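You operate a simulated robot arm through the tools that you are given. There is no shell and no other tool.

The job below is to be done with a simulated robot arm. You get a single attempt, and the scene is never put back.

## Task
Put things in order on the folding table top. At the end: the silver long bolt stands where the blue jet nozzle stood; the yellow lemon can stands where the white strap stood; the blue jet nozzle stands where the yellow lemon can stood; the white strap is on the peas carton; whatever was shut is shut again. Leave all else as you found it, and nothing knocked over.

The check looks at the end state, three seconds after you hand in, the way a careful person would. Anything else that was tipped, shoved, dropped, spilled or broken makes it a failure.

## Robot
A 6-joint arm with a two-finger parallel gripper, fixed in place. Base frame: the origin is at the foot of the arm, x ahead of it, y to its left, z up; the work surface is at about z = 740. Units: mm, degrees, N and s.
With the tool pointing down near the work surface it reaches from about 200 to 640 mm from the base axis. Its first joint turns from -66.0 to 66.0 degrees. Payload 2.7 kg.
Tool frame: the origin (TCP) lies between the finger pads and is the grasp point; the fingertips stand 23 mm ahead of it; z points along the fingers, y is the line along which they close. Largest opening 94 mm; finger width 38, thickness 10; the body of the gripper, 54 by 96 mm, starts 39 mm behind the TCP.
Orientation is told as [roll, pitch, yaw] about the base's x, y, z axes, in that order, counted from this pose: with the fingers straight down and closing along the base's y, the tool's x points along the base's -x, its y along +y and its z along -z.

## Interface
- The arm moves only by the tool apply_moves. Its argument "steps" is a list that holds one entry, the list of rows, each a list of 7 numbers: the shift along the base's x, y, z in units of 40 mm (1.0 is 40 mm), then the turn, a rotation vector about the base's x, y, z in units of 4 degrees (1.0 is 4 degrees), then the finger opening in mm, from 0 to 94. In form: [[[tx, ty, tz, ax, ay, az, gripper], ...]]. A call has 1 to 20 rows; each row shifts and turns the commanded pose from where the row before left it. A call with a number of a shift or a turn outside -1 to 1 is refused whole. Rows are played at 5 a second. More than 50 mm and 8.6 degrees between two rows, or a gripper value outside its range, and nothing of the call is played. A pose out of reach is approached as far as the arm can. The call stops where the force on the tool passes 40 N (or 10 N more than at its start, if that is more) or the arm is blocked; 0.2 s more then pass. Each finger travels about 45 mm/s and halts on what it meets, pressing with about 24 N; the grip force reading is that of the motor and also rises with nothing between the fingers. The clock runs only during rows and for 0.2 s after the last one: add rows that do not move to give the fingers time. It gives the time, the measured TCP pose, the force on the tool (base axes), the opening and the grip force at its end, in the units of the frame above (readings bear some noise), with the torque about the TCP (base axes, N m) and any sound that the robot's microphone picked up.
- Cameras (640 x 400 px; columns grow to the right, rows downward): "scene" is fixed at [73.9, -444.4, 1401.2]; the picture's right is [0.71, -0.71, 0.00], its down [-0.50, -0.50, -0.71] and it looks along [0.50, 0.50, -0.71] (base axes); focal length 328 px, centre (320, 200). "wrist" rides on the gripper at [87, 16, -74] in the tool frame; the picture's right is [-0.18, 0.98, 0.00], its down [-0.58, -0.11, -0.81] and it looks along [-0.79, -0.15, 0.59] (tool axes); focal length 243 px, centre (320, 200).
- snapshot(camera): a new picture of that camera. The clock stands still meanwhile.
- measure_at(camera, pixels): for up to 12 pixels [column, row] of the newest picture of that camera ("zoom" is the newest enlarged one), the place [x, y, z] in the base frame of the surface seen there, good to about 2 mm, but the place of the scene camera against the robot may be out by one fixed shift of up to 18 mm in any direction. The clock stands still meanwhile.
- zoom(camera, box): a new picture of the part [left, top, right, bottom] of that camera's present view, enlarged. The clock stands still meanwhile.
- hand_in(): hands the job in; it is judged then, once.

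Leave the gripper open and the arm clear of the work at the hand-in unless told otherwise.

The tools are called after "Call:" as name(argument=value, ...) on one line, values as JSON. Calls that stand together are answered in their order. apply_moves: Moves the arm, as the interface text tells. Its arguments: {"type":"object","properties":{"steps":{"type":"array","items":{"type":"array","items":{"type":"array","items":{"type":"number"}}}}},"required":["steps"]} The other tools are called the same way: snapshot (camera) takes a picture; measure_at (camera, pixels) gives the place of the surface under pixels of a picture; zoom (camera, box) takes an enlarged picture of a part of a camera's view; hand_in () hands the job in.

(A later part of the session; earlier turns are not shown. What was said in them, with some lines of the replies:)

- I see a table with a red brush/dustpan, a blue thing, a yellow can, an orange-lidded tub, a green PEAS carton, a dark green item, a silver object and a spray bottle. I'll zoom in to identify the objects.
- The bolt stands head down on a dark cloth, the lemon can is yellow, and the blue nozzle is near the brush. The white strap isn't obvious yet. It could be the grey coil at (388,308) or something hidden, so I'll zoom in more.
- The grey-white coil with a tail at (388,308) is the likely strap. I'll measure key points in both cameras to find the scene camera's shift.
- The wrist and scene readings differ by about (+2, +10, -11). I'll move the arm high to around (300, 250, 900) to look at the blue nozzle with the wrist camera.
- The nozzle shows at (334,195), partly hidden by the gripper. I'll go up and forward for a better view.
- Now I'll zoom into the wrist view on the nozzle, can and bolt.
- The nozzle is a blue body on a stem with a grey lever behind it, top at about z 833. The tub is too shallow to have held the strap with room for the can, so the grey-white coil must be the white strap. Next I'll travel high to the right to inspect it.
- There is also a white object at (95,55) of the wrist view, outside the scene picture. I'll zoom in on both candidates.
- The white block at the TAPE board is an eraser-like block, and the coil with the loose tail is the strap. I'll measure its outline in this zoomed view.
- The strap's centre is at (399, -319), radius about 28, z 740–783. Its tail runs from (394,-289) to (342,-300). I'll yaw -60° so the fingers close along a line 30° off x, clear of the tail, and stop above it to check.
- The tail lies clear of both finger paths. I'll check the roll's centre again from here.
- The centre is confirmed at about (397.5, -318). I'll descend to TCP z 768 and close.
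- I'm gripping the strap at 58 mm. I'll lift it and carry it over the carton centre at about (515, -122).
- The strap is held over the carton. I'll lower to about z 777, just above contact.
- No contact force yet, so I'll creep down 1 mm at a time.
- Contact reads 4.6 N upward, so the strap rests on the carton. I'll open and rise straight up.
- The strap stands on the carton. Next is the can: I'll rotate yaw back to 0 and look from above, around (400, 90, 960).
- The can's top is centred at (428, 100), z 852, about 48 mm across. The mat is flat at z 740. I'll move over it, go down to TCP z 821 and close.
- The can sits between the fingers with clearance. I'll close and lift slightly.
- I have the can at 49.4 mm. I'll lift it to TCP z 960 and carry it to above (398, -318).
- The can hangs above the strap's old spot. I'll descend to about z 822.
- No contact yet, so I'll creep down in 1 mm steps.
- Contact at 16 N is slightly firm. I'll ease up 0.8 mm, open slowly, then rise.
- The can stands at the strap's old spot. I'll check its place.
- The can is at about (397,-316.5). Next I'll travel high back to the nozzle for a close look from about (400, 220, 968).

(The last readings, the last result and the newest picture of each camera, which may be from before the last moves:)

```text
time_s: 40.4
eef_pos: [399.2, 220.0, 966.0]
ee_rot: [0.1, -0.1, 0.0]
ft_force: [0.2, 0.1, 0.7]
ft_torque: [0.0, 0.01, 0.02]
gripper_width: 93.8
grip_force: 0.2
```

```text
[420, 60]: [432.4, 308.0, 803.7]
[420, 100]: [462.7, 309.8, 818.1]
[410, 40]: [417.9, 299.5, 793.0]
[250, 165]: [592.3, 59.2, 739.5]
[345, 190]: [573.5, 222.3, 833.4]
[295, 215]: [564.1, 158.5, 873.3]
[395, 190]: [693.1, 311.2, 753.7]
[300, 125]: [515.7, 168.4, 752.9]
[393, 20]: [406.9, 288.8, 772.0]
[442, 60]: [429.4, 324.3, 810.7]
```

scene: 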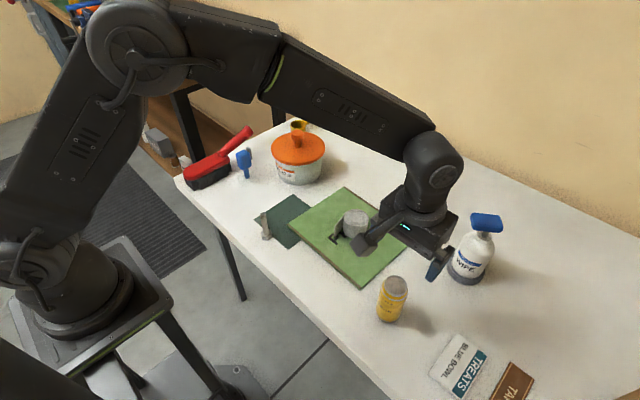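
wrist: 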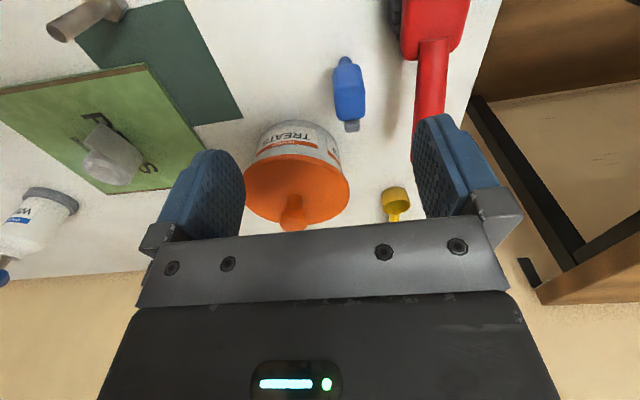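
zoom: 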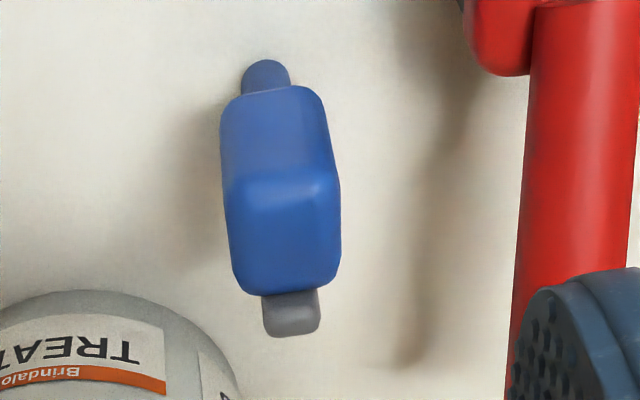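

The nozzle body spans y≈223–251, x≈430–460, z≈785–835, with the grey lever behind it at x≈470. The brush handle is near y≈300, so I'll use a narrower opening and check that clearance first.

Call:
measure_at(camera="zoom", pixels=[[535, 110], [530, 150], [526, 200], [520, 260], [512, 340], [480, 60], [232, 150], [328, 150], [340, 250], [232, 250], [268, 300], [316, 300]])

Call:
zoom(camera="scene", box=[225, 130, 285, 190])

Call:
measure_at(camera="zoom", pixels=[[265, 310], [265, 280], [210, 180], [280, 180], [240, 145], [275, 120], [295, 190], [240, 240], [300, 30]])

```text
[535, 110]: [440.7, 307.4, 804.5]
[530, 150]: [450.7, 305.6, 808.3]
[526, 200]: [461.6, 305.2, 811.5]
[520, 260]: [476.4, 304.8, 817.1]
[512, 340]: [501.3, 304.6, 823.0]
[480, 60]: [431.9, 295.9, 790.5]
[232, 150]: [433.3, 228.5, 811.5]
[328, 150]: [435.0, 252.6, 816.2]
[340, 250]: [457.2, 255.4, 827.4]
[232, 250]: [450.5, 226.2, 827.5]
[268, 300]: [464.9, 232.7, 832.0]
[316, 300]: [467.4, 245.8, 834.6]
```

```text
6.67 times, centred on (255, 160) of scene
```

zoom: 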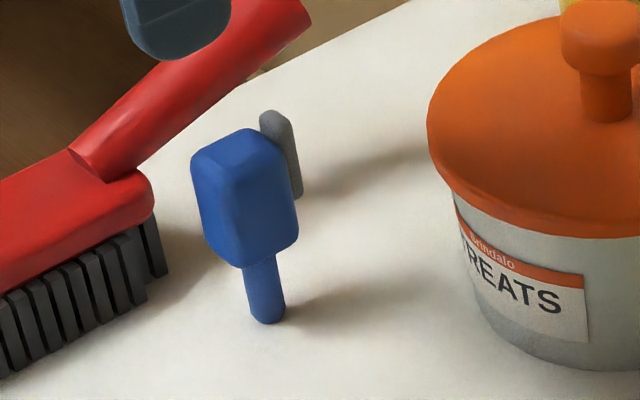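

```text
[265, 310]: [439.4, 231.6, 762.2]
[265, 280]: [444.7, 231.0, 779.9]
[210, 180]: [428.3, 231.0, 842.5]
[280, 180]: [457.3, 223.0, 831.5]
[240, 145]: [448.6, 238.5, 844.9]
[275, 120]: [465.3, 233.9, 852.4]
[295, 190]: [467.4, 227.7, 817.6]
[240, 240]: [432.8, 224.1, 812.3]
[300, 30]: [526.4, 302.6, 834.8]
```

The nozzle is centred at about (446, 240) and the handle edge is at y≈305. I'll narrow the fingers to 60, move above the nozzle and descend to TCP z 808.

Call:
apply_moves(steps=[[[0.4, 0.17, 0, 0, 0, 0, 60], [0.4, 0.17, -0.3, 0, 0, 0, 60], [0.38, 0.16, -0.5, 0, 0, 0, 60], [0, 0, -0.6, 0, 0, 0, 60], [0, 0, 0, 0, 0, 0, 60], [0, 0, 0, 0, 0, 0, 60]]])

Call:
snapshot(camera="wrist")

Call:
snapshot(camera="scene")

```text
time_s: 41.8
eef_pos: [444.5, 240.2, 911.2]
ee_rot: [0.0, 0.1, 0.0]
ft_force: [-0.6, -0.2, -0.1]
ft_torque: [-0.01, -0.02, -0.03]
gripper_width: 59.9
grip_force: 0.0
```

```text
taken
```

wrist: 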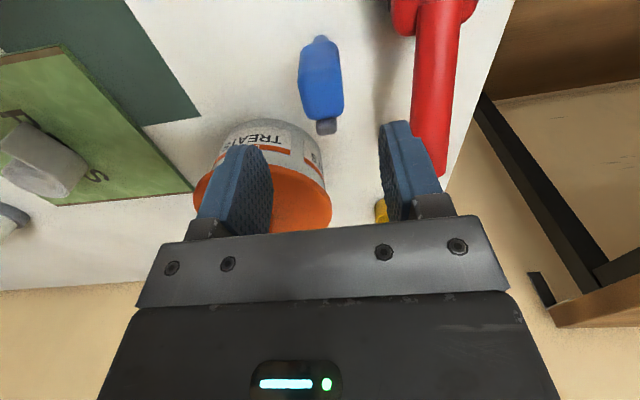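

```text
taken
```

scene: 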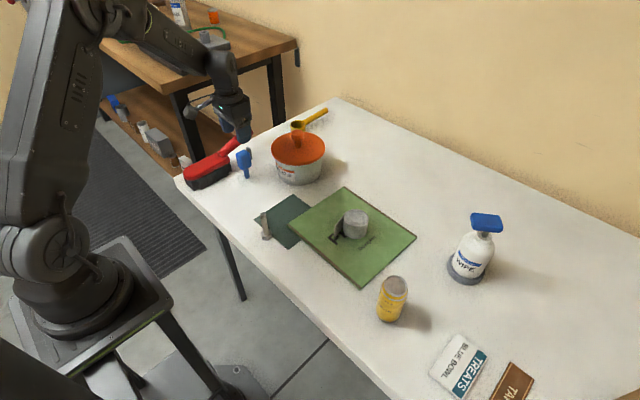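

I'll measure the nozzle again from this height to confirm alignment.

Call:
zoom(camera="wrist", box=[270, 20, 380, 145])

Call:
measure_at(camera="wrist", pixels=[[302, 70], [338, 70], [303, 95], [342, 95], [322, 90], [322, 45], [325, 127], [320, 65]])

```text
3.20 times, centred on (325, 82) of wrist
```

zoom: 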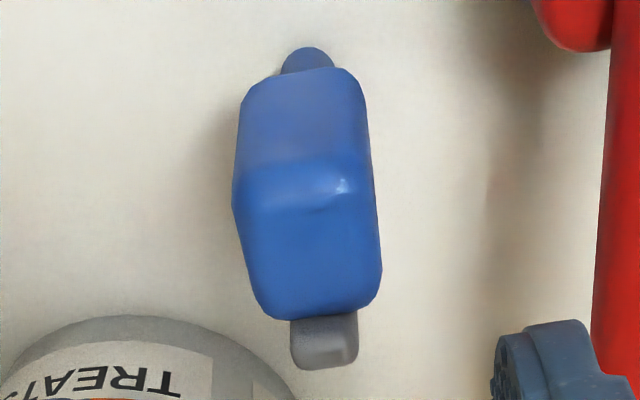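

```text
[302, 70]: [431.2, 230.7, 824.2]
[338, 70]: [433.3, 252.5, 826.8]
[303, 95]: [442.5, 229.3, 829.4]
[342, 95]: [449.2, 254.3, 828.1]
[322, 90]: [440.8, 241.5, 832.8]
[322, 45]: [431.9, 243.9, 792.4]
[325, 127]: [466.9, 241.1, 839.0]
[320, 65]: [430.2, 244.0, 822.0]
```

The centre is y≈241.5. I'll nudge y by 1.3 mm and descend to z 808.

Call:
apply_moves(steps=[[[0.03, 0.035, -0.5, 0, 0, 0, 60], [0, 0, -0.6, 0, 0, 0, 60], [0, 0, -0.6, 0, 0, 0, 60], [0, 0, -0.5, 0, 0, 0, 60], [0, 0, -0.37, 0, 0, 0, 60], [0, 0, 0, 0, 0, 0, 60], [0, 0, 0, 0, 0, 0, 60]]])

Call:
snapshot(camera="wrist")

Call:
zoom(camera="scene", box=[200, 100, 300, 190])

```text
time_s: 43.4
eef_pos: [445.9, 242.6, 805.7]
ee_rot: [-0.1, 0.0, 0.1]
ft_force: [0.7, 0.5, 0.2]
ft_torque: [-0.01, 0.0, -0.01]
gripper_width: 60.0
grip_force: 0.1
```

```text
taken
```

wrist: 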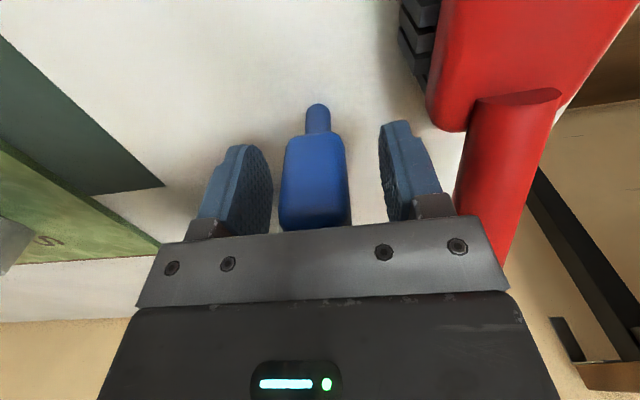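

```text
4.44 times, centred on (250, 145) of scene
```

zoom: 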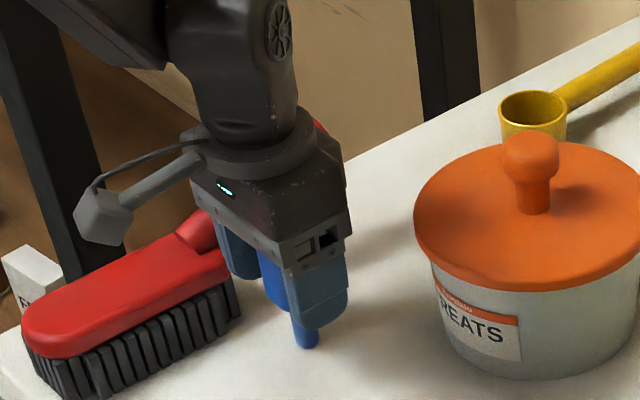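

I'll check the centring by measuring the finger faces and nozzle sides here.

Call:
zoom(camera="wrist", box=[190, 90, 470, 250])

Call:
measure_at(camera="wrist", pixels=[[286, 170], [344, 170], [282, 210], [348, 210], [300, 150], [335, 150], [262, 180], [390, 190], [268, 210], [383, 165], [318, 115], [250, 160]])

```text
2.29 times, centred on (330, 170) of wrist
```

zoom: 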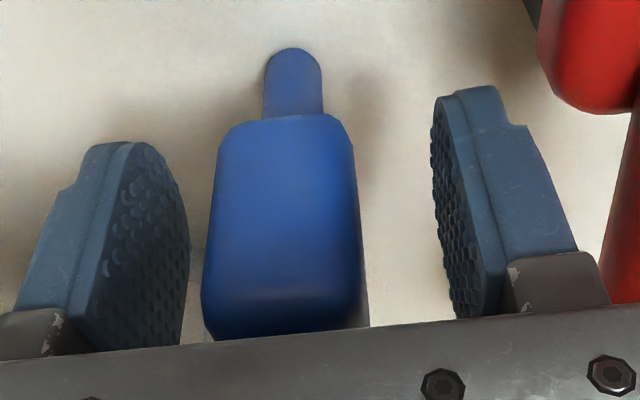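

```text
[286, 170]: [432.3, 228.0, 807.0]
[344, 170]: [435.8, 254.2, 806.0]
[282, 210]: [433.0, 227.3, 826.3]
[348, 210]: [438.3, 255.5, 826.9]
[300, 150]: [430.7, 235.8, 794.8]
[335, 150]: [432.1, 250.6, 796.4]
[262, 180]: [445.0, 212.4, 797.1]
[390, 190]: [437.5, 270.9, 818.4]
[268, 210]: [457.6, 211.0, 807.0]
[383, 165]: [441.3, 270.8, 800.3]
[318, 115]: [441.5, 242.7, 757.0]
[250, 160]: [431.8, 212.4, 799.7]
```

Finger mid-plane is 241.6 and nozzle centre 241.3, so they line up. I'll close slowly.

Call:
apply_moves(steps=[[[0, 0, 0, 0, 0, 0, 54], [0, 0, 0, 0, 0, 0, 48], [0, 0, 0, 0, 0, 0, 42], [0, 0, 0, 0, 0, 0, 36], [0, 0, 0, 0, 0, 0, 30], [0, 0, 0, 0, 0, 0, 24], [0, 0, 0, 0, 0, 0, 15], [0, 0, 0, 0, 0, 0, 15], [0, 0, 0, 0, 0, 0, 15]]])

Call:
snapshot(camera="wrist")

```text
time_s: 45.4
eef_pos: [446.0, 242.1, 807.9]
ee_rot: [0.0, 0.0, 0.1]
ft_force: [0.5, 0.1, 1.1]
ft_torque: [-0.02, 0.02, -0.02]
gripper_width: 29.3
grip_force: 24.2
```

```text
taken
```

wrist: 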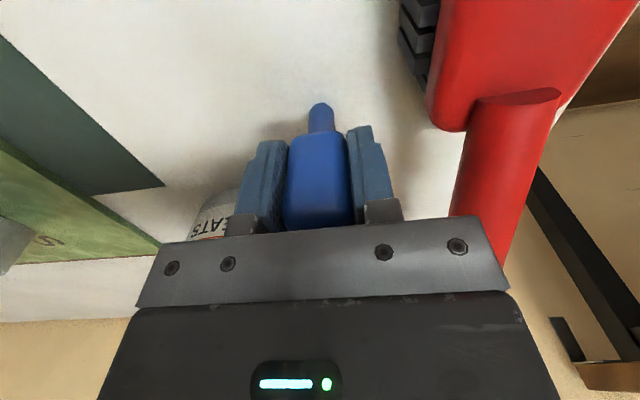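

I have the nozzle at 29.3 mm. I'll lift it 80 mm, swing slightly toward the base to clear the tub, and carry it to above (428.5, 101).

Call:
apply_moves(steps=[[[0, 0, 0.3, 0, 0, 0, 15], [0, 0, 0.7, 0, 0, 0, 15], [0, 0, 1, 0, 0, 0, 15], [-0.44, 0, 0, 0, 0, 0, 15], [0, -0.5, 0, 0, 0, 0, 15], [0, -0.8, 0, 0, 0, 0, 15], [0, -0.8, 0, 0, 0, 0, 15], [0, -0.8, 0, 0, 0, 0, 15], [0, -0.625, 0, 0, 0, 0, 15], [0, 0, 0, 0, 0, 0, 15]]])

Call:
snapshot(camera="wrist")

Call:
snapshot(camera="scene")

```text
time_s: 47.6
eef_pos: [428.3, 99.2, 888.2]
ee_rot: [-0.1, -0.2, 0.0]
ft_force: [1.1, 0.6, -0.1]
ft_torque: [0.01, 0.01, -0.01]
gripper_width: 29.3
grip_force: 24.3
```

```text
taken
```

wrist: 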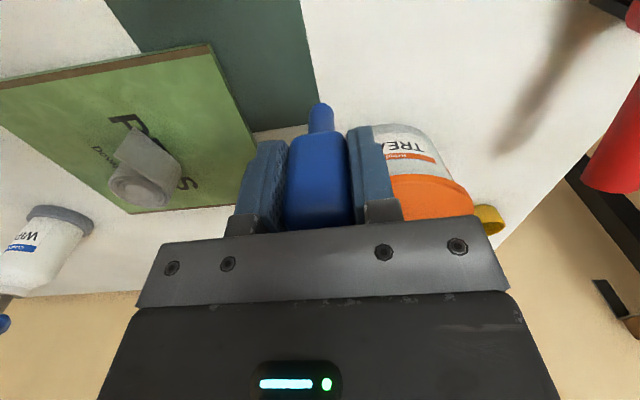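

```text
taken
```

scene: 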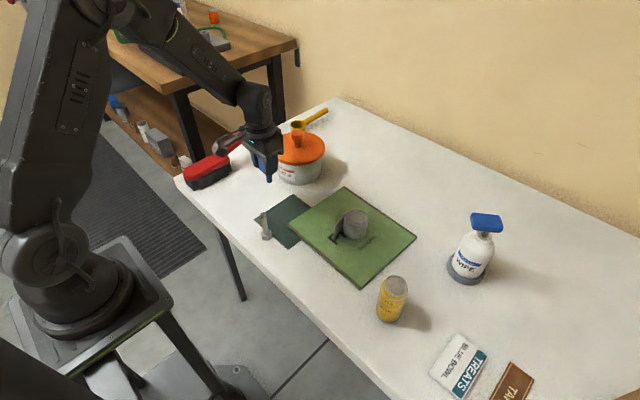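

I'll check where the mat edge lies relative to where the stem will land.

Call:
measure_at(camera="wrist", pixels=[[300, 5], [305, 40], [310, 70], [316, 95], [295, 60], [325, 60], [322, 115], [260, 130], [300, 125], [320, 160], [320, 210]])

Call:
zoom(camera="scene", box=[225, 130, 325, 230])

```text
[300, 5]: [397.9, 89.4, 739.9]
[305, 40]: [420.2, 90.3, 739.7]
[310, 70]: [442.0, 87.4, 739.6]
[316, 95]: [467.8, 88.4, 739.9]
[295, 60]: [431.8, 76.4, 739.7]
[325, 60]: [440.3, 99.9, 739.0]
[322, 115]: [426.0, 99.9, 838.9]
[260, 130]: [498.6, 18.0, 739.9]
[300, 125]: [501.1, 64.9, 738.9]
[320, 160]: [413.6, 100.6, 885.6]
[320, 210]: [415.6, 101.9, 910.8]
```

```text
4.00 times, centred on (275, 180) of scene
```

zoom: 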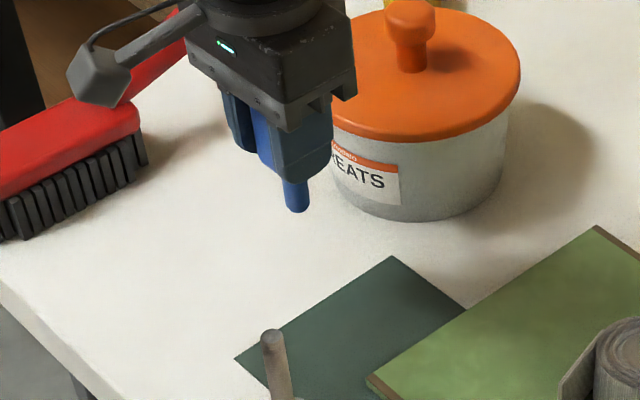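

The mat edge is at y≈89, and the stem will land at y≈93–109 on bare table, which is good. I'll descend 77 mm and then creep down.

Call:
apply_moves(steps=[[[0, 0, -0.5, 0, 0, 0, 15], [0, 0, -0.6, 0, 0, 0, 15], [0, 0, -0.5, 0, 0, 0, 15], [0, 0, -0.3, 0, 0, 0, 15], [0, 0, 0, 0, 0, 0, 15], [0, 0, 0, 0, 0, 0, 15]]])

Call:
apply_moves(steps=[[[0, 0, -0.025, 0, 0, 0, 15], [0, 0, 0, 0, 0, 0, 15]]])

Call:
apply_moves(steps=[[[0, 0, -0.025, 0, 0, 0, 15], [0, 0, 0, 0, 0, 0, 15]]])

```text
time_s: 49.0
eef_pos: [426.2, 99.0, 810.6]
ee_rot: [0.0, 0.0, 0.1]
ft_force: [0.0, 0.2, 0.1]
ft_torque: [0.0, 0.0, -0.02]
gripper_width: 29.3
grip_force: 23.7
```

```text
time_s: 49.6
eef_pos: [427.3, 100.4, 809.8]
ee_rot: [0.1, -0.1, 0.0]
ft_force: [0.3, 0.3, -0.8]
ft_torque: [-0.01, 0.01, 0.0]
gripper_width: 29.4
grip_force: 23.6
```

```text
time_s: 50.2
eef_pos: [428.5, 99.8, 808.5]
ee_rot: [0.0, -0.1, 0.1]
ft_force: [0.1, 0.3, -0.8]
ft_torque: [-0.05, 0.02, -0.02]
gripper_width: 29.4
grip_force: 24.0
```

No contact yet. I'll take half-millimetre steps now.

Call:
apply_moves(steps=[[[0, 0, -0.0125, 0, 0, 0, 15], [0, 0, 0, 0, 0, 0, 15]]])

Call:
apply_moves(steps=[[[0, 0, -0.0125, 0, 0, 0, 15], [0, 0, 0, 0, 0, 0, 15]]])

Call:
snapshot(camera="wrist")

```text
time_s: 50.8
eef_pos: [427.9, 100.8, 807.8]
ee_rot: [0.1, 0.0, 0.1]
ft_force: [0.6, -0.4, -1.1]
ft_torque: [0.02, -0.02, 0.0]
gripper_width: 29.6
grip_force: 23.8
```

```text
time_s: 51.4
eef_pos: [427.4, 99.5, 806.9]
ee_rot: [0.0, 0.0, 0.1]
ft_force: [-1.0, -0.6, -0.2]
ft_torque: [0.03, -0.05, 0.0]
gripper_width: 29.4
grip_force: 24.0
```

```text
taken
```

wrist: 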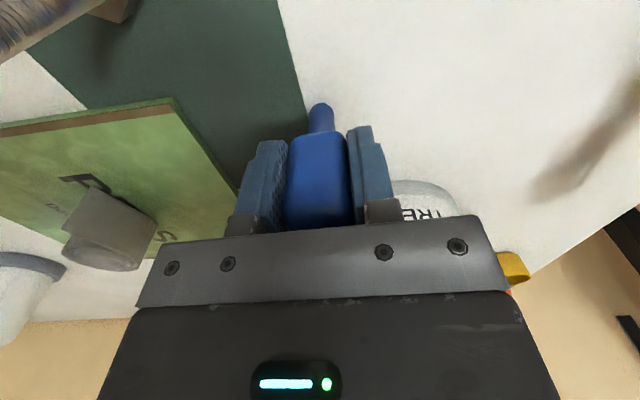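

Forces are near zero, so contact is just about to happen. I'll continue in half-millimetre steps.

Call:
apply_moves(steps=[[[0, 0, -0.0125, 0, 0, 0, 15], [0, 0, 0, 0, 0, 0, 15]]])

Call:
apply_moves(steps=[[[0, 0, -0.0125, 0, 0, 0, 15], [0, 0, 0, 0, 0, 0, 15]]])

```text
time_s: 52.0
eef_pos: [428.3, 100.7, 807.0]
ee_rot: [0.0, 0.0, 0.0]
ft_force: [0.3, 0.6, -0.8]
ft_torque: [0.0, 0.02, 0.02]
gripper_width: 29.3
grip_force: 23.6
```

```text
time_s: 52.6
eef_pos: [428.2, 99.8, 806.7]
ee_rot: [-0.1, -0.1, 0.0]
ft_force: [1.0, -0.1, 0.2]
ft_torque: [0.0, 0.02, 0.01]
gripper_width: 29.4
grip_force: 24.0
```

Call:
apply_moves(steps=[[[0, 0, -0.0125, 0, 0, 0, 15], [0, 0, 0, 0, 0, 0, 15]]])

Call:
apply_moves(steps=[[[0, 0, -0.0125, 0, 0, 0, 15], [0, 0, 0, 0, 0, 0, 15]]])

Call:
zoom(camera="scene", box=[235, 150, 305, 230])

```text
time_s: 53.2
eef_pos: [428.3, 100.9, 806.5]
ee_rot: [0.1, 0.0, 0.0]
ft_force: [0.6, -0.8, -0.2]
ft_torque: [-0.02, 0.01, 0.0]
gripper_width: 29.4
grip_force: 24.0
```

```text
time_s: 53.8
eef_pos: [428.7, 100.2, 806.0]
ee_rot: [-0.1, -0.1, 0.0]
ft_force: [-2.4, 0.9, 5.4]
ft_torque: [0.05, 0.09, 0.01]
gripper_width: 29.6
grip_force: 24.4
```

```text
5.00 times, centred on (270, 190) of scene
```

zoom: 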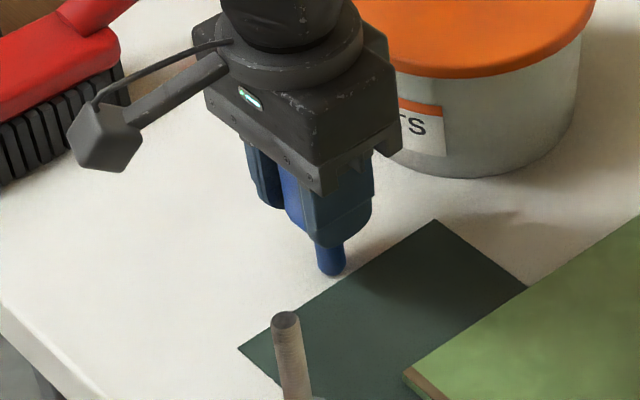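

Contact at 5.4 N. I'll open slowly to 60 and check that it stands before rising.

Call:
apply_moves(steps=[[[0, 0, 0, 0, 0, 0, 31], [0, 0, 0, 0, 0, 0, 33], [0, 0, 0, 0, 0, 0, 37], [0, 0, 0, 0, 0, 0, 42], [0, 0, 0, 0, 0, 0, 50], [0, 0, 0, 0, 0, 0, 60], [0, 0, 0, 0, 0, 0, 60], [0, 0, 0, 0, 0, 0, 60]]])

Call:
snapshot(camera="wrist")

```text
time_s: 55.6
eef_pos: [429.1, 100.9, 804.5]
ee_rot: [-0.1, 0.0, 0.1]
ft_force: [-0.5, 0.7, 0.2]
ft_torque: [-0.03, -0.02, 0.01]
gripper_width: 60.1
grip_force: 0.1
```

```text
taken
```

wrist: 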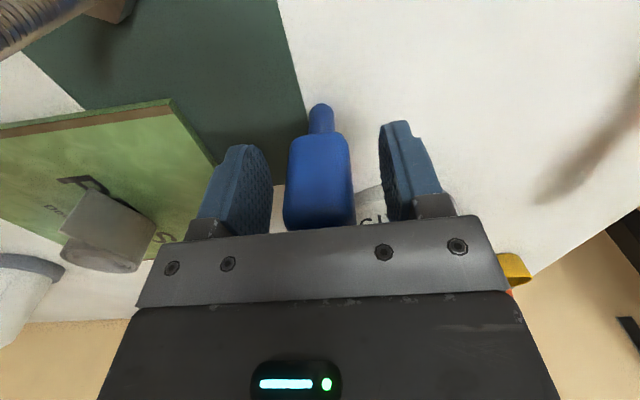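

It stands free. I'll rise straight up and look again.

Call:
apply_moves(steps=[[[0, 0, 0.2, 0, 0, 0, 60], [0, 0, 0.6, 0, 0, 0, 60], [0, 0, 0.9, 0, 0, 0, 60], [0, 0, 0.9, 0, 0, 0, 60], [0, 0, 0.9, 0, 0, 0, 60], [0, 0, 0.5, 0, 0, 0, 60], [0, 0, 0, 0, 0, 0, 60]]])

Call:
snapshot(camera="wrist")

Call:
zoom(camera="scene", box=[170, 110, 330, 250])

```text
time_s: 57.2
eef_pos: [430.8, 100.1, 968.3]
ee_rot: [0.1, 0.1, 0.0]
ft_force: [0.2, -0.5, -0.5]
ft_torque: [0.0, 0.01, 0.02]
gripper_width: 60.1
grip_force: 0.1
```

```text
taken
```

wrist: 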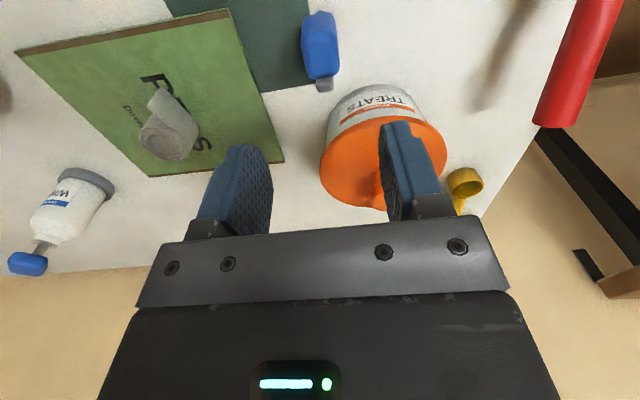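

```text
2.86 times, centred on (250, 180) of scene
```

zoom: 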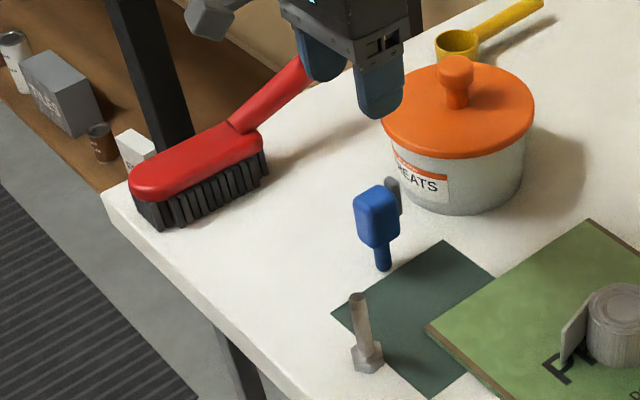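

The nozzle stands where the can stood. The last item is the bolt: I'll move to look at it from (320, 0, 960).

Call:
apply_moves(steps=[[[-0.5, -0.5, 0, 0, 0, 0, 94], [-0.5, -0.5, 0, 0, 0, 0, 94], [-0.6, -0.5, 0, 0, 0, 0, 94], [-0.6, -0.5, 0, 0, 0, 0, 94], [-0.6, -0.4, 0, 0, 0, 0, 94], [0, 0, 0, 0, 0, 0, 94]]])

Call:
snapshot(camera="wrist")

Call:
snapshot(camera="scene")

```text
time_s: 58.6
eef_pos: [315.1, 3.1, 966.0]
ee_rot: [0.0, 0.0, 0.0]
ft_force: [-0.6, -1.2, 0.1]
ft_torque: [-0.01, -0.01, 0.02]
gripper_width: 93.7
grip_force: 0.0
```

```text
taken
```

wrist: 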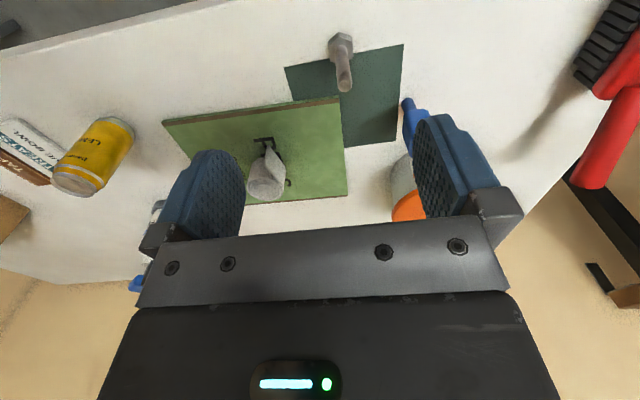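

```text
taken
```

scene: 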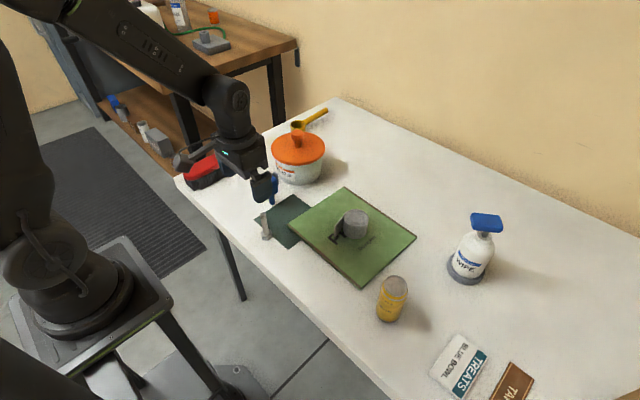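

Call:
zoom(camera="wrist", box=[290, 15, 400, 110])

Call:
measure_at(camera="zoom", pixels=[[318, 395], [290, 395], [345, 395], [310, 340], [300, 250], [330, 250], [285, 120], [240, 120], [350, 120], [300, 85], [318, 420], [300, 180]])

Call:
zoom(camera="scene", box=[240, 190, 300, 250])

Call:
measure_at(camera="zoom", pixels=[[240, 180], [250, 260], [260, 350], [260, 430], [290, 450]])

```text
4.21 times, centred on (345, 62) of wrist
```

zoom: 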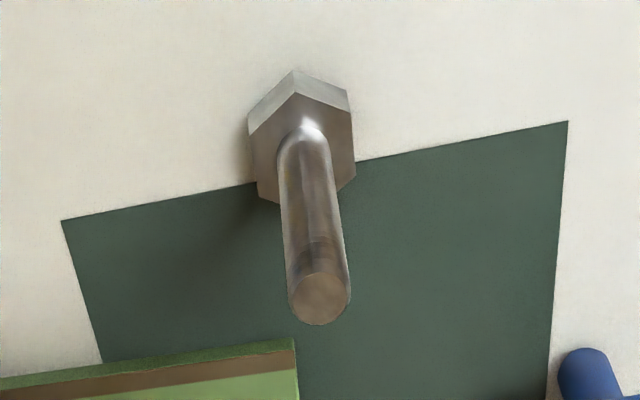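

```text
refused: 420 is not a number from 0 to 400
```

```text
6.67 times, centred on (270, 220) of scene
```

zoom: 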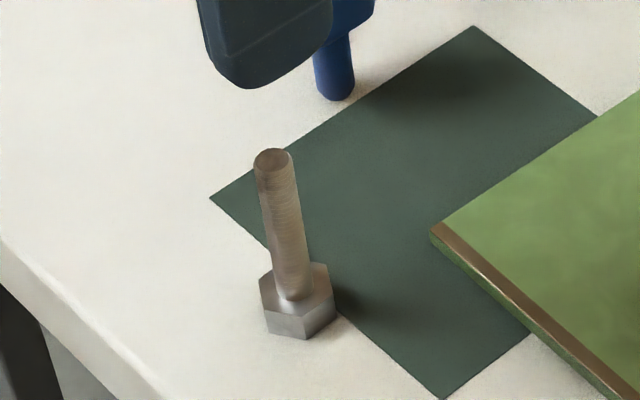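

```text
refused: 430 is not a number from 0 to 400
```

Call:
measure_at(camera="zoom", pixels=[[270, 160], [275, 220], [290, 280], [285, 320], [300, 295]])

Call:
zoom(camera="wrist", box=[290, 15, 400, 110])

Call:
measure_at(camera="zoom", pixels=[[320, 298], [298, 298], [342, 298], [320, 278], [320, 318], [282, 200], [325, 200], [300, 140], [270, 160], [340, 155], [297, 110], [297, 80]])

```text
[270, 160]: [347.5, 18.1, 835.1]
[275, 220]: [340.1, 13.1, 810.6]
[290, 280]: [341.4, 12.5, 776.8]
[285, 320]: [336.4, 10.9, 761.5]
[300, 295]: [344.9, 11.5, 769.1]
```

```text
4.21 times, centred on (345, 62) of wrist
```

zoom: 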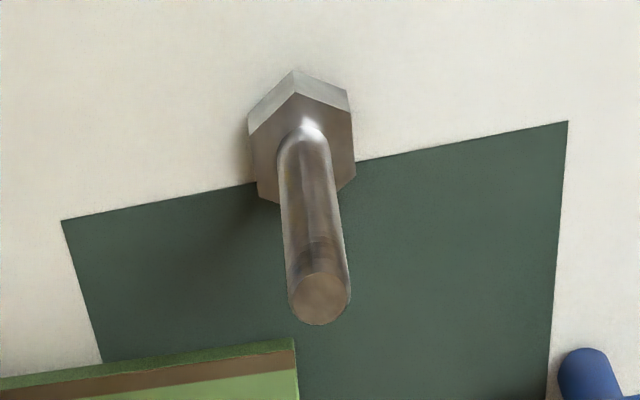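

```text
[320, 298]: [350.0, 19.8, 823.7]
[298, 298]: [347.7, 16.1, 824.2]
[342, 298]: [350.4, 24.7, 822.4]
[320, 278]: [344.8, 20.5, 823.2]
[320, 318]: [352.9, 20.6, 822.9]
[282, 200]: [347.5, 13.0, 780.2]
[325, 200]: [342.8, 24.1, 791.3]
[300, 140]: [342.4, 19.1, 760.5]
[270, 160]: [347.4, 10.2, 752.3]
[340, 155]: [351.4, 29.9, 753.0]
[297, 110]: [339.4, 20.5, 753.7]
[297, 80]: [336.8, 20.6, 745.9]
```

The bolt shaft is at (349, 20), about 14 mm thick, with its top at z 823.5 and head down (z 740–753). I'll approach with the fingers at 60 and stop above it to check.

Call:
apply_moves(steps=[[[0.43, 0.21, -0.2, 0, 0, 0, 60], [0.42, 0.21, -0.5, 0, 0, 0, 60], [0, 0, -0.7, 0, 0, 0, 60], [0, 0, -0.6, 0, 0, 0, 60], [0, 0, 0, 0, 0, 0, 60], [0, 0, 0, 0, 0, 0, 60]]])

Call:
snapshot(camera="wrist")

Call:
zoom(camera="wrist", box=[250, 0, 400, 110])

```text
time_s: 60.0
eef_pos: [351.5, 21.1, 886.3]
ee_rot: [0.0, 0.1, 0.0]
ft_force: [-0.6, 0.4, 0.7]
ft_torque: [-0.03, -0.01, 0.01]
gripper_width: 59.9
grip_force: 0.1
```

```text
taken
```

wrist: 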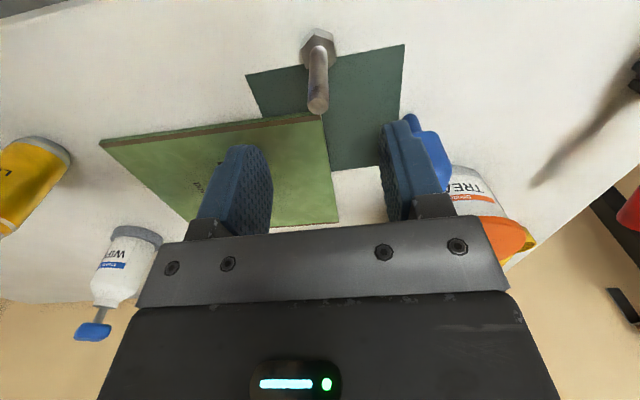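

```text
3.64 times, centred on (325, 55) of wrist
```

zoom: 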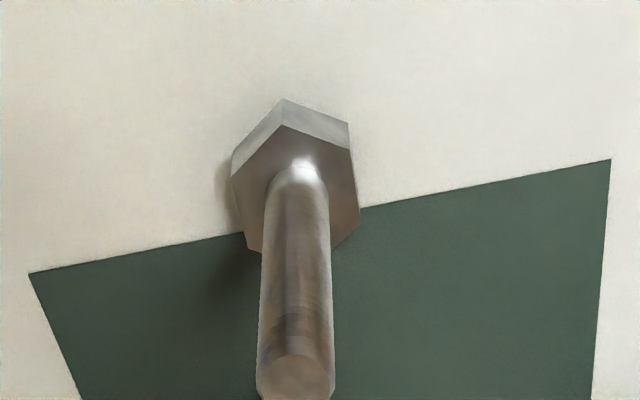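

Call:
measure_at(camera="wrist", pixels=[[318, 102], [310, 103], [327, 102], [318, 96], [318, 111], [312, 80], [325, 80], [250, 180], [392, 170]])

```text
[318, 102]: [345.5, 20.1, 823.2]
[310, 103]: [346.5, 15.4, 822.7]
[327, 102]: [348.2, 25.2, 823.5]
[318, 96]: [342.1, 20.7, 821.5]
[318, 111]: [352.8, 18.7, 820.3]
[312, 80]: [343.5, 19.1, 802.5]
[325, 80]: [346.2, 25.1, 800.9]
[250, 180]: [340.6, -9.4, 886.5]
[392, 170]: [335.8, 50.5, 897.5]
```

The finger mid-plane is at y 20.5 and the bolt at y 20.2, x 348. I'll shift x by -3, descend to z 795 and close slowly.

Call:
apply_moves(steps=[[[-0.06, 0, -0.4, 0, 0, 0, 60], [0, 0, -0.6, 0, 0, 0, 60], [0, 0, -0.6, 0, 0, 0, 60], [0, 0, -0.5, 0, 0, 0, 60], [0, 0, -0.17, 0, 0, 0, 60], [0, 0, 0, 0, 0, 0, 60], [0, 0, 0, 0, 0, 0, 52], [0, 0, 0, 0, 0, 0, 45], [0, 0, 0, 0, 0, 0, 38], [0, 0, 0, 0, 0, 0, 31], [0, 0, 0, 0, 0, 0, 25]]])

Call:
snapshot(camera="wrist")

```text
time_s: 62.4
eef_pos: [346.8, 21.0, 795.7]
ee_rot: [0.0, 0.1, -0.1]
ft_force: [-0.4, -0.4, -0.3]
ft_torque: [0.02, -0.01, 0.0]
gripper_width: 25.0
grip_force: 0.0
```

```text
taken
```

wrist: 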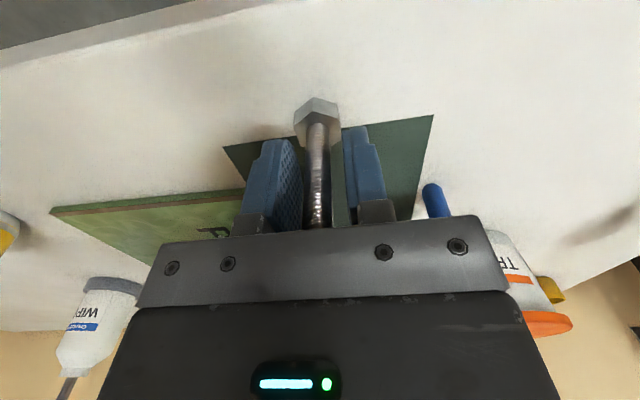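

The shaft is between the pads with a small gap on each side. I'll finish closing.

Call:
apply_moves(steps=[[[0, 0, 0, 0, 0, 0, 20], [0, 0, 0, 0, 0, 0, 16], [0, 0, 0, 0, 0, 0, 12], [0, 0, 0, 0, 0, 0, 5], [0, 0, 0, 0, 0, 0, 5], [0, 0, 0, 0, 0, 0, 5]]])

Call:
snapshot(camera="wrist")

```text
time_s: 63.8
eef_pos: [347.2, 21.7, 795.3]
ee_rot: [0.0, 0.0, 0.0]
ft_force: [0.3, 0.1, -0.4]
ft_torque: [-0.04, 0.01, 0.03]
gripper_width: 13.2
grip_force: 23.8
```

```text
taken
```

wrist: 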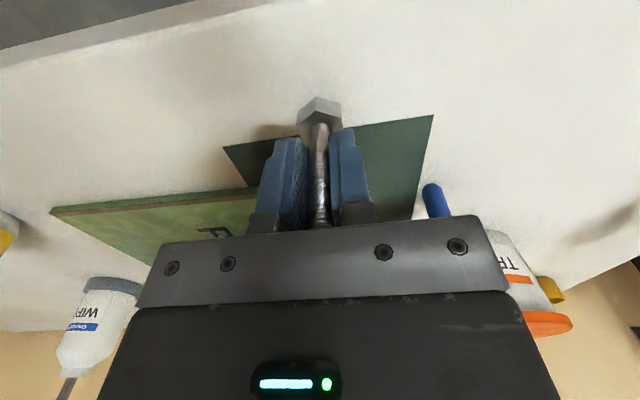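

I have the bolt at 13.2 mm. I'll lift 120 mm and carry it to above (446, 241).

Call:
apply_moves(steps=[[[0, 0, 0.3, 0, 0, 0, 5], [0, 0, 0.8, 0, 0, 0, 5], [0, 0, 0.9, 0, 0, 0, 5], [0, 0, 1, 0, 0, 0, 5], [0.2, 0.45, 0, 0, 0, 0, 5], [0.41, 0.915, 0, 0, 0, 0, 5], [0.41, 0.915, 0, 0, 0, 0, 5], [0.41, 0.915, 0, 0, 0, 0, 5], [0.41, 0.915, 0, 0, 0, 0, 5], [0.41, 0.915, 0, 0, 0, 0, 5], [0.21, 0.47, 0, 0, 0, 0, 5], [0, 0, 0, 0, 0, 0, 5]]])

Call:
snapshot(camera="wrist")

Call:
snapshot(camera="scene")

```text
time_s: 66.4
eef_pos: [445.2, 241.7, 914.5]
ee_rot: [-0.1, 0.0, 0.0]
ft_force: [0.2, 0.1, -1.6]
ft_torque: [0.0, 0.0, -0.01]
gripper_width: 13.4
grip_force: 24.3
```

```text
taken
```

wrist: 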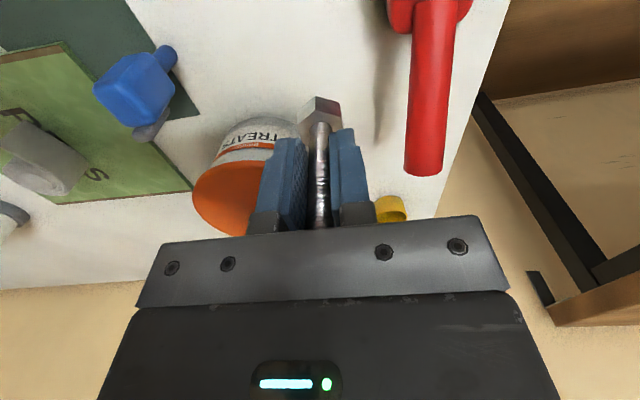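

```text
taken
```

scene: 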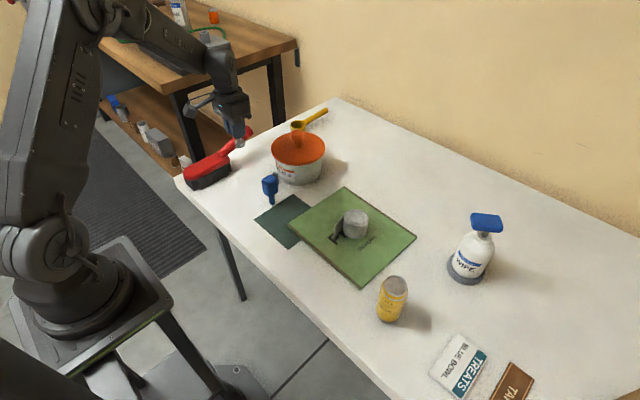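

The bolt hangs vertically at the nozzle's old spot. I'll descend to about z 797.

Call:
apply_moves(steps=[[[0, 0, -0.6, 0, 0, 0, 5], [0, 0, -0.7, 0, 0, 0, 5], [0, 0, -0.7, 0, 0, 0, 5], [0, 0, -0.6, 0, 0, 0, 5], [0, 0, -0.33, 0, 0, 0, 5], [0, 0, 0, 0, 0, 0, 5], [0, 0, 0, 0, 0, 0, 5]]])

Call:
apply_moves(steps=[[[0, 0, -0.0125, 0, 0, 0, 5], [0, 0, 0, 0, 0, 0, 5]]])

Call:
apply_moves(steps=[[[0, 0, -0.0125, 0, 0, 0, 5], [0, 0, 0, 0, 0, 0, 5]]])

```text
time_s: 68.0
eef_pos: [446.3, 242.0, 797.6]
ee_rot: [0.0, 0.0, -0.1]
ft_force: [0.2, 0.0, -1.4]
ft_torque: [0.0, -0.01, -0.01]
gripper_width: 13.3
grip_force: 24.1
```

```text
time_s: 68.6
eef_pos: [447.0, 239.4, 797.9]
ee_rot: [0.0, -0.1, 0.0]
ft_force: [0.3, 0.9, -0.8]
ft_torque: [0.06, 0.04, -0.01]
gripper_width: 13.2
grip_force: 23.8
```

```text
time_s: 69.2
eef_pos: [446.4, 241.1, 796.7]
ee_rot: [0.1, -0.1, -0.1]
ft_force: [-0.3, 0.8, 5.3]
ft_torque: [0.17, 0.09, -0.02]
gripper_width: 13.1
grip_force: 24.3
```

Contact at 5.3 N. I'll open slowly to 40, since the brush is near, then check.

Call:
apply_moves(steps=[[[0, 0, 0, 0, 0, 0, 14], [0, 0, 0, 0, 0, 0, 16], [0, 0, 0, 0, 0, 0, 20], [0, 0, 0, 0, 0, 0, 27], [0, 0, 0, 0, 0, 0, 34], [0, 0, 0, 0, 0, 0, 42], [0, 0, 0, 0, 0, 0, 42], [0, 0, 0, 0, 0, 0, 42]]])

Call:
snapshot(camera="wrist")

```text
time_s: 71.0
eef_pos: [447.0, 239.9, 797.4]
ee_rot: [0.0, 0.0, 0.1]
ft_force: [0.0, 0.3, 0.5]
ft_torque: [0.0, 0.0, 0.0]
gripper_width: 42.0
grip_force: 0.0
```

```text
taken
```

wrist: 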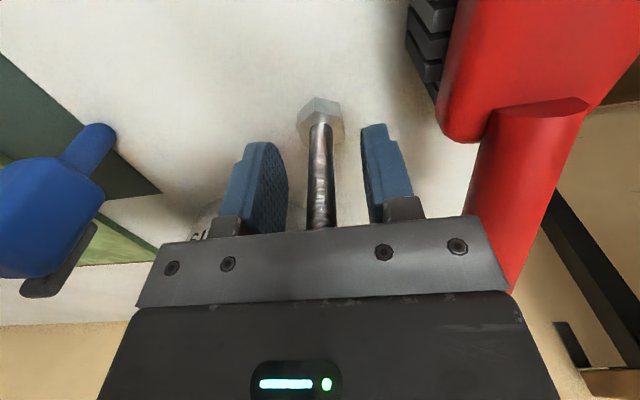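

The bolt stands free. I'll rise straight up and then view everything.

Call:
apply_moves(steps=[[[0, 0, 0.2, 0, 0, 0, 42], [0, 0, 0.6, 0, 0, 0, 42], [0, 0, 0.9, 0, 0, 0, 42], [0, 0, 0.9, 0, 0, 0, 42], [0, 0, 0.9, 0, 0, 0, 42], [0, 0, 0.9, 0, 0, 0, 42], [-0.5, 0, 0.5, 0, 0, 0, 60], [-0.5, -0.5, 0, 0, 0, 0, 94], [0, 0, 0, 0, 0, 0, 94]]])

Call:
snapshot(camera="wrist")

Call:
snapshot(camera="scene")

Call:
zoom(camera="scene", box=[170, 110, 420, 330])

```text
time_s: 73.0
eef_pos: [406.1, 221.7, 993.8]
ee_rot: [-0.1, 0.0, 0.0]
ft_force: [-0.8, 0.4, 0.3]
ft_torque: [0.02, -0.01, 0.01]
gripper_width: 94.1
grip_force: 0.1
```

```text
taken
```

wrist: 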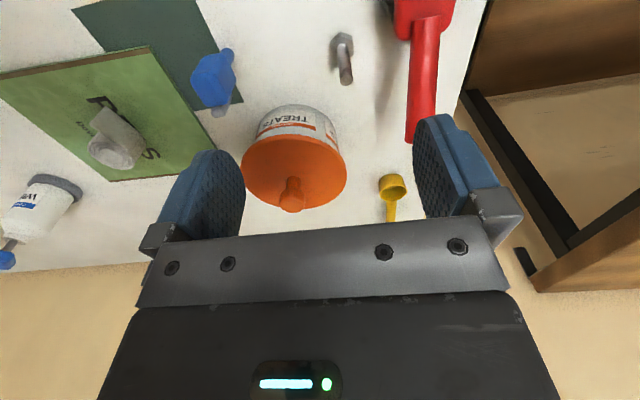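

```text
taken
```

scene: 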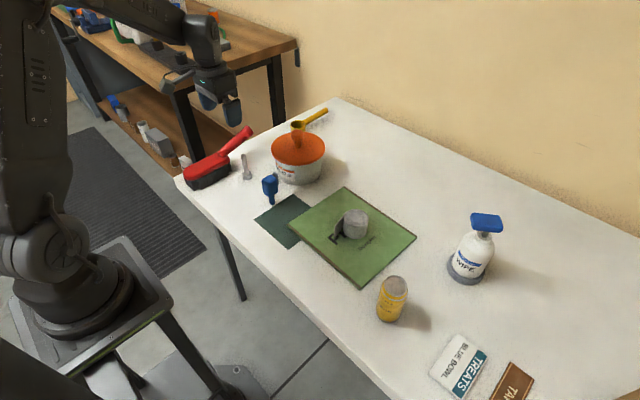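

```text
1.82 times, centred on (295, 220) of scene
```

zoom: 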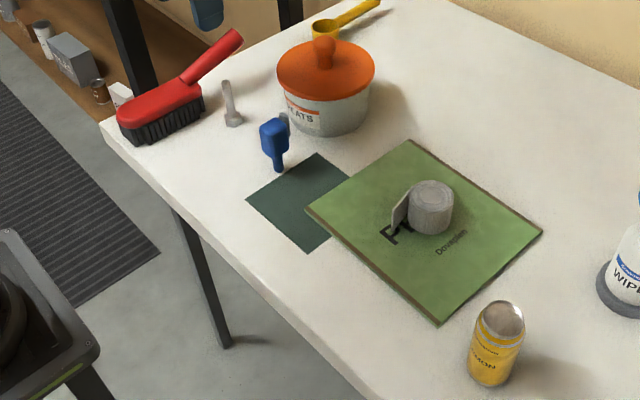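

Everything is standing and in place. I'll make a final position check of the bolt and nozzle.

Call:
measure_at(camera="wrist", pixels=[[346, 80], [342, 45], [212, 85], [225, 52], [115, 150], [294, 205]])

Call:
measure_at(camera="scene", pixels=[[345, 188], [416, 238], [359, 286], [290, 226], [486, 222], [297, 133], [397, 285]])

```text
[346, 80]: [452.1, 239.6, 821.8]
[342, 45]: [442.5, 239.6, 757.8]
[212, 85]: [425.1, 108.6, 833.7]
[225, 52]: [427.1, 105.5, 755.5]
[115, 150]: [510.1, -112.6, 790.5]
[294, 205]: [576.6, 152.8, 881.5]
```

```text
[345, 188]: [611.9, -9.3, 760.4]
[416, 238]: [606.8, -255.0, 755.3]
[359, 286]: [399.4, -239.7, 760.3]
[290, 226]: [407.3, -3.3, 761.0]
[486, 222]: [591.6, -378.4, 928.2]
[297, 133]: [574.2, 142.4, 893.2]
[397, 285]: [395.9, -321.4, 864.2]
```

Bolt, nozzle, can and strap are all at their targets. The carton, spray bottle and tub haven't moved, nothing was opened, and the arm is high and clear with the gripper open. Handing in.

Call:
hand_in()

```text
The job is handed in.
```

The job is handed in, with all four items moved to their new places and standing. I don't have the checker's result. Final positions come from the cameras or, where noted, the arm's reading at release.

| Item | Where it is now | Target |
|---|---|---|
| Silver long bolt | about (447, 240), standing head down | where the blue jet nozzle stood, about (446, 241) |
| Yellow lemon can | about (397, -317) | where the white strap stood, about (398, -318) |
| Blue jet nozzle | about (428, 101), from the arm's reading when I released it | where the lemon can stood, about (428, 101) |
| White strap | standing near the middle of the peas carton | on the peas carton |

- **Strap:** I took the grey-white coil with the loose tail to be the white strap. The other white block on the table, by the TAPE board, looked like an eraser and I left it alone.
- **Shut things:** I never opened anything, so there was nothing to shut again. The orange-lidded tub still has its lid on.
- **Everything else:** The carton, spray bottle and tub measured the same as at the start, within camera error. The brush, scoop and mat look undisturbed in the last pictures.
- **Arm:** It is raised clear of the table with the gripper open.
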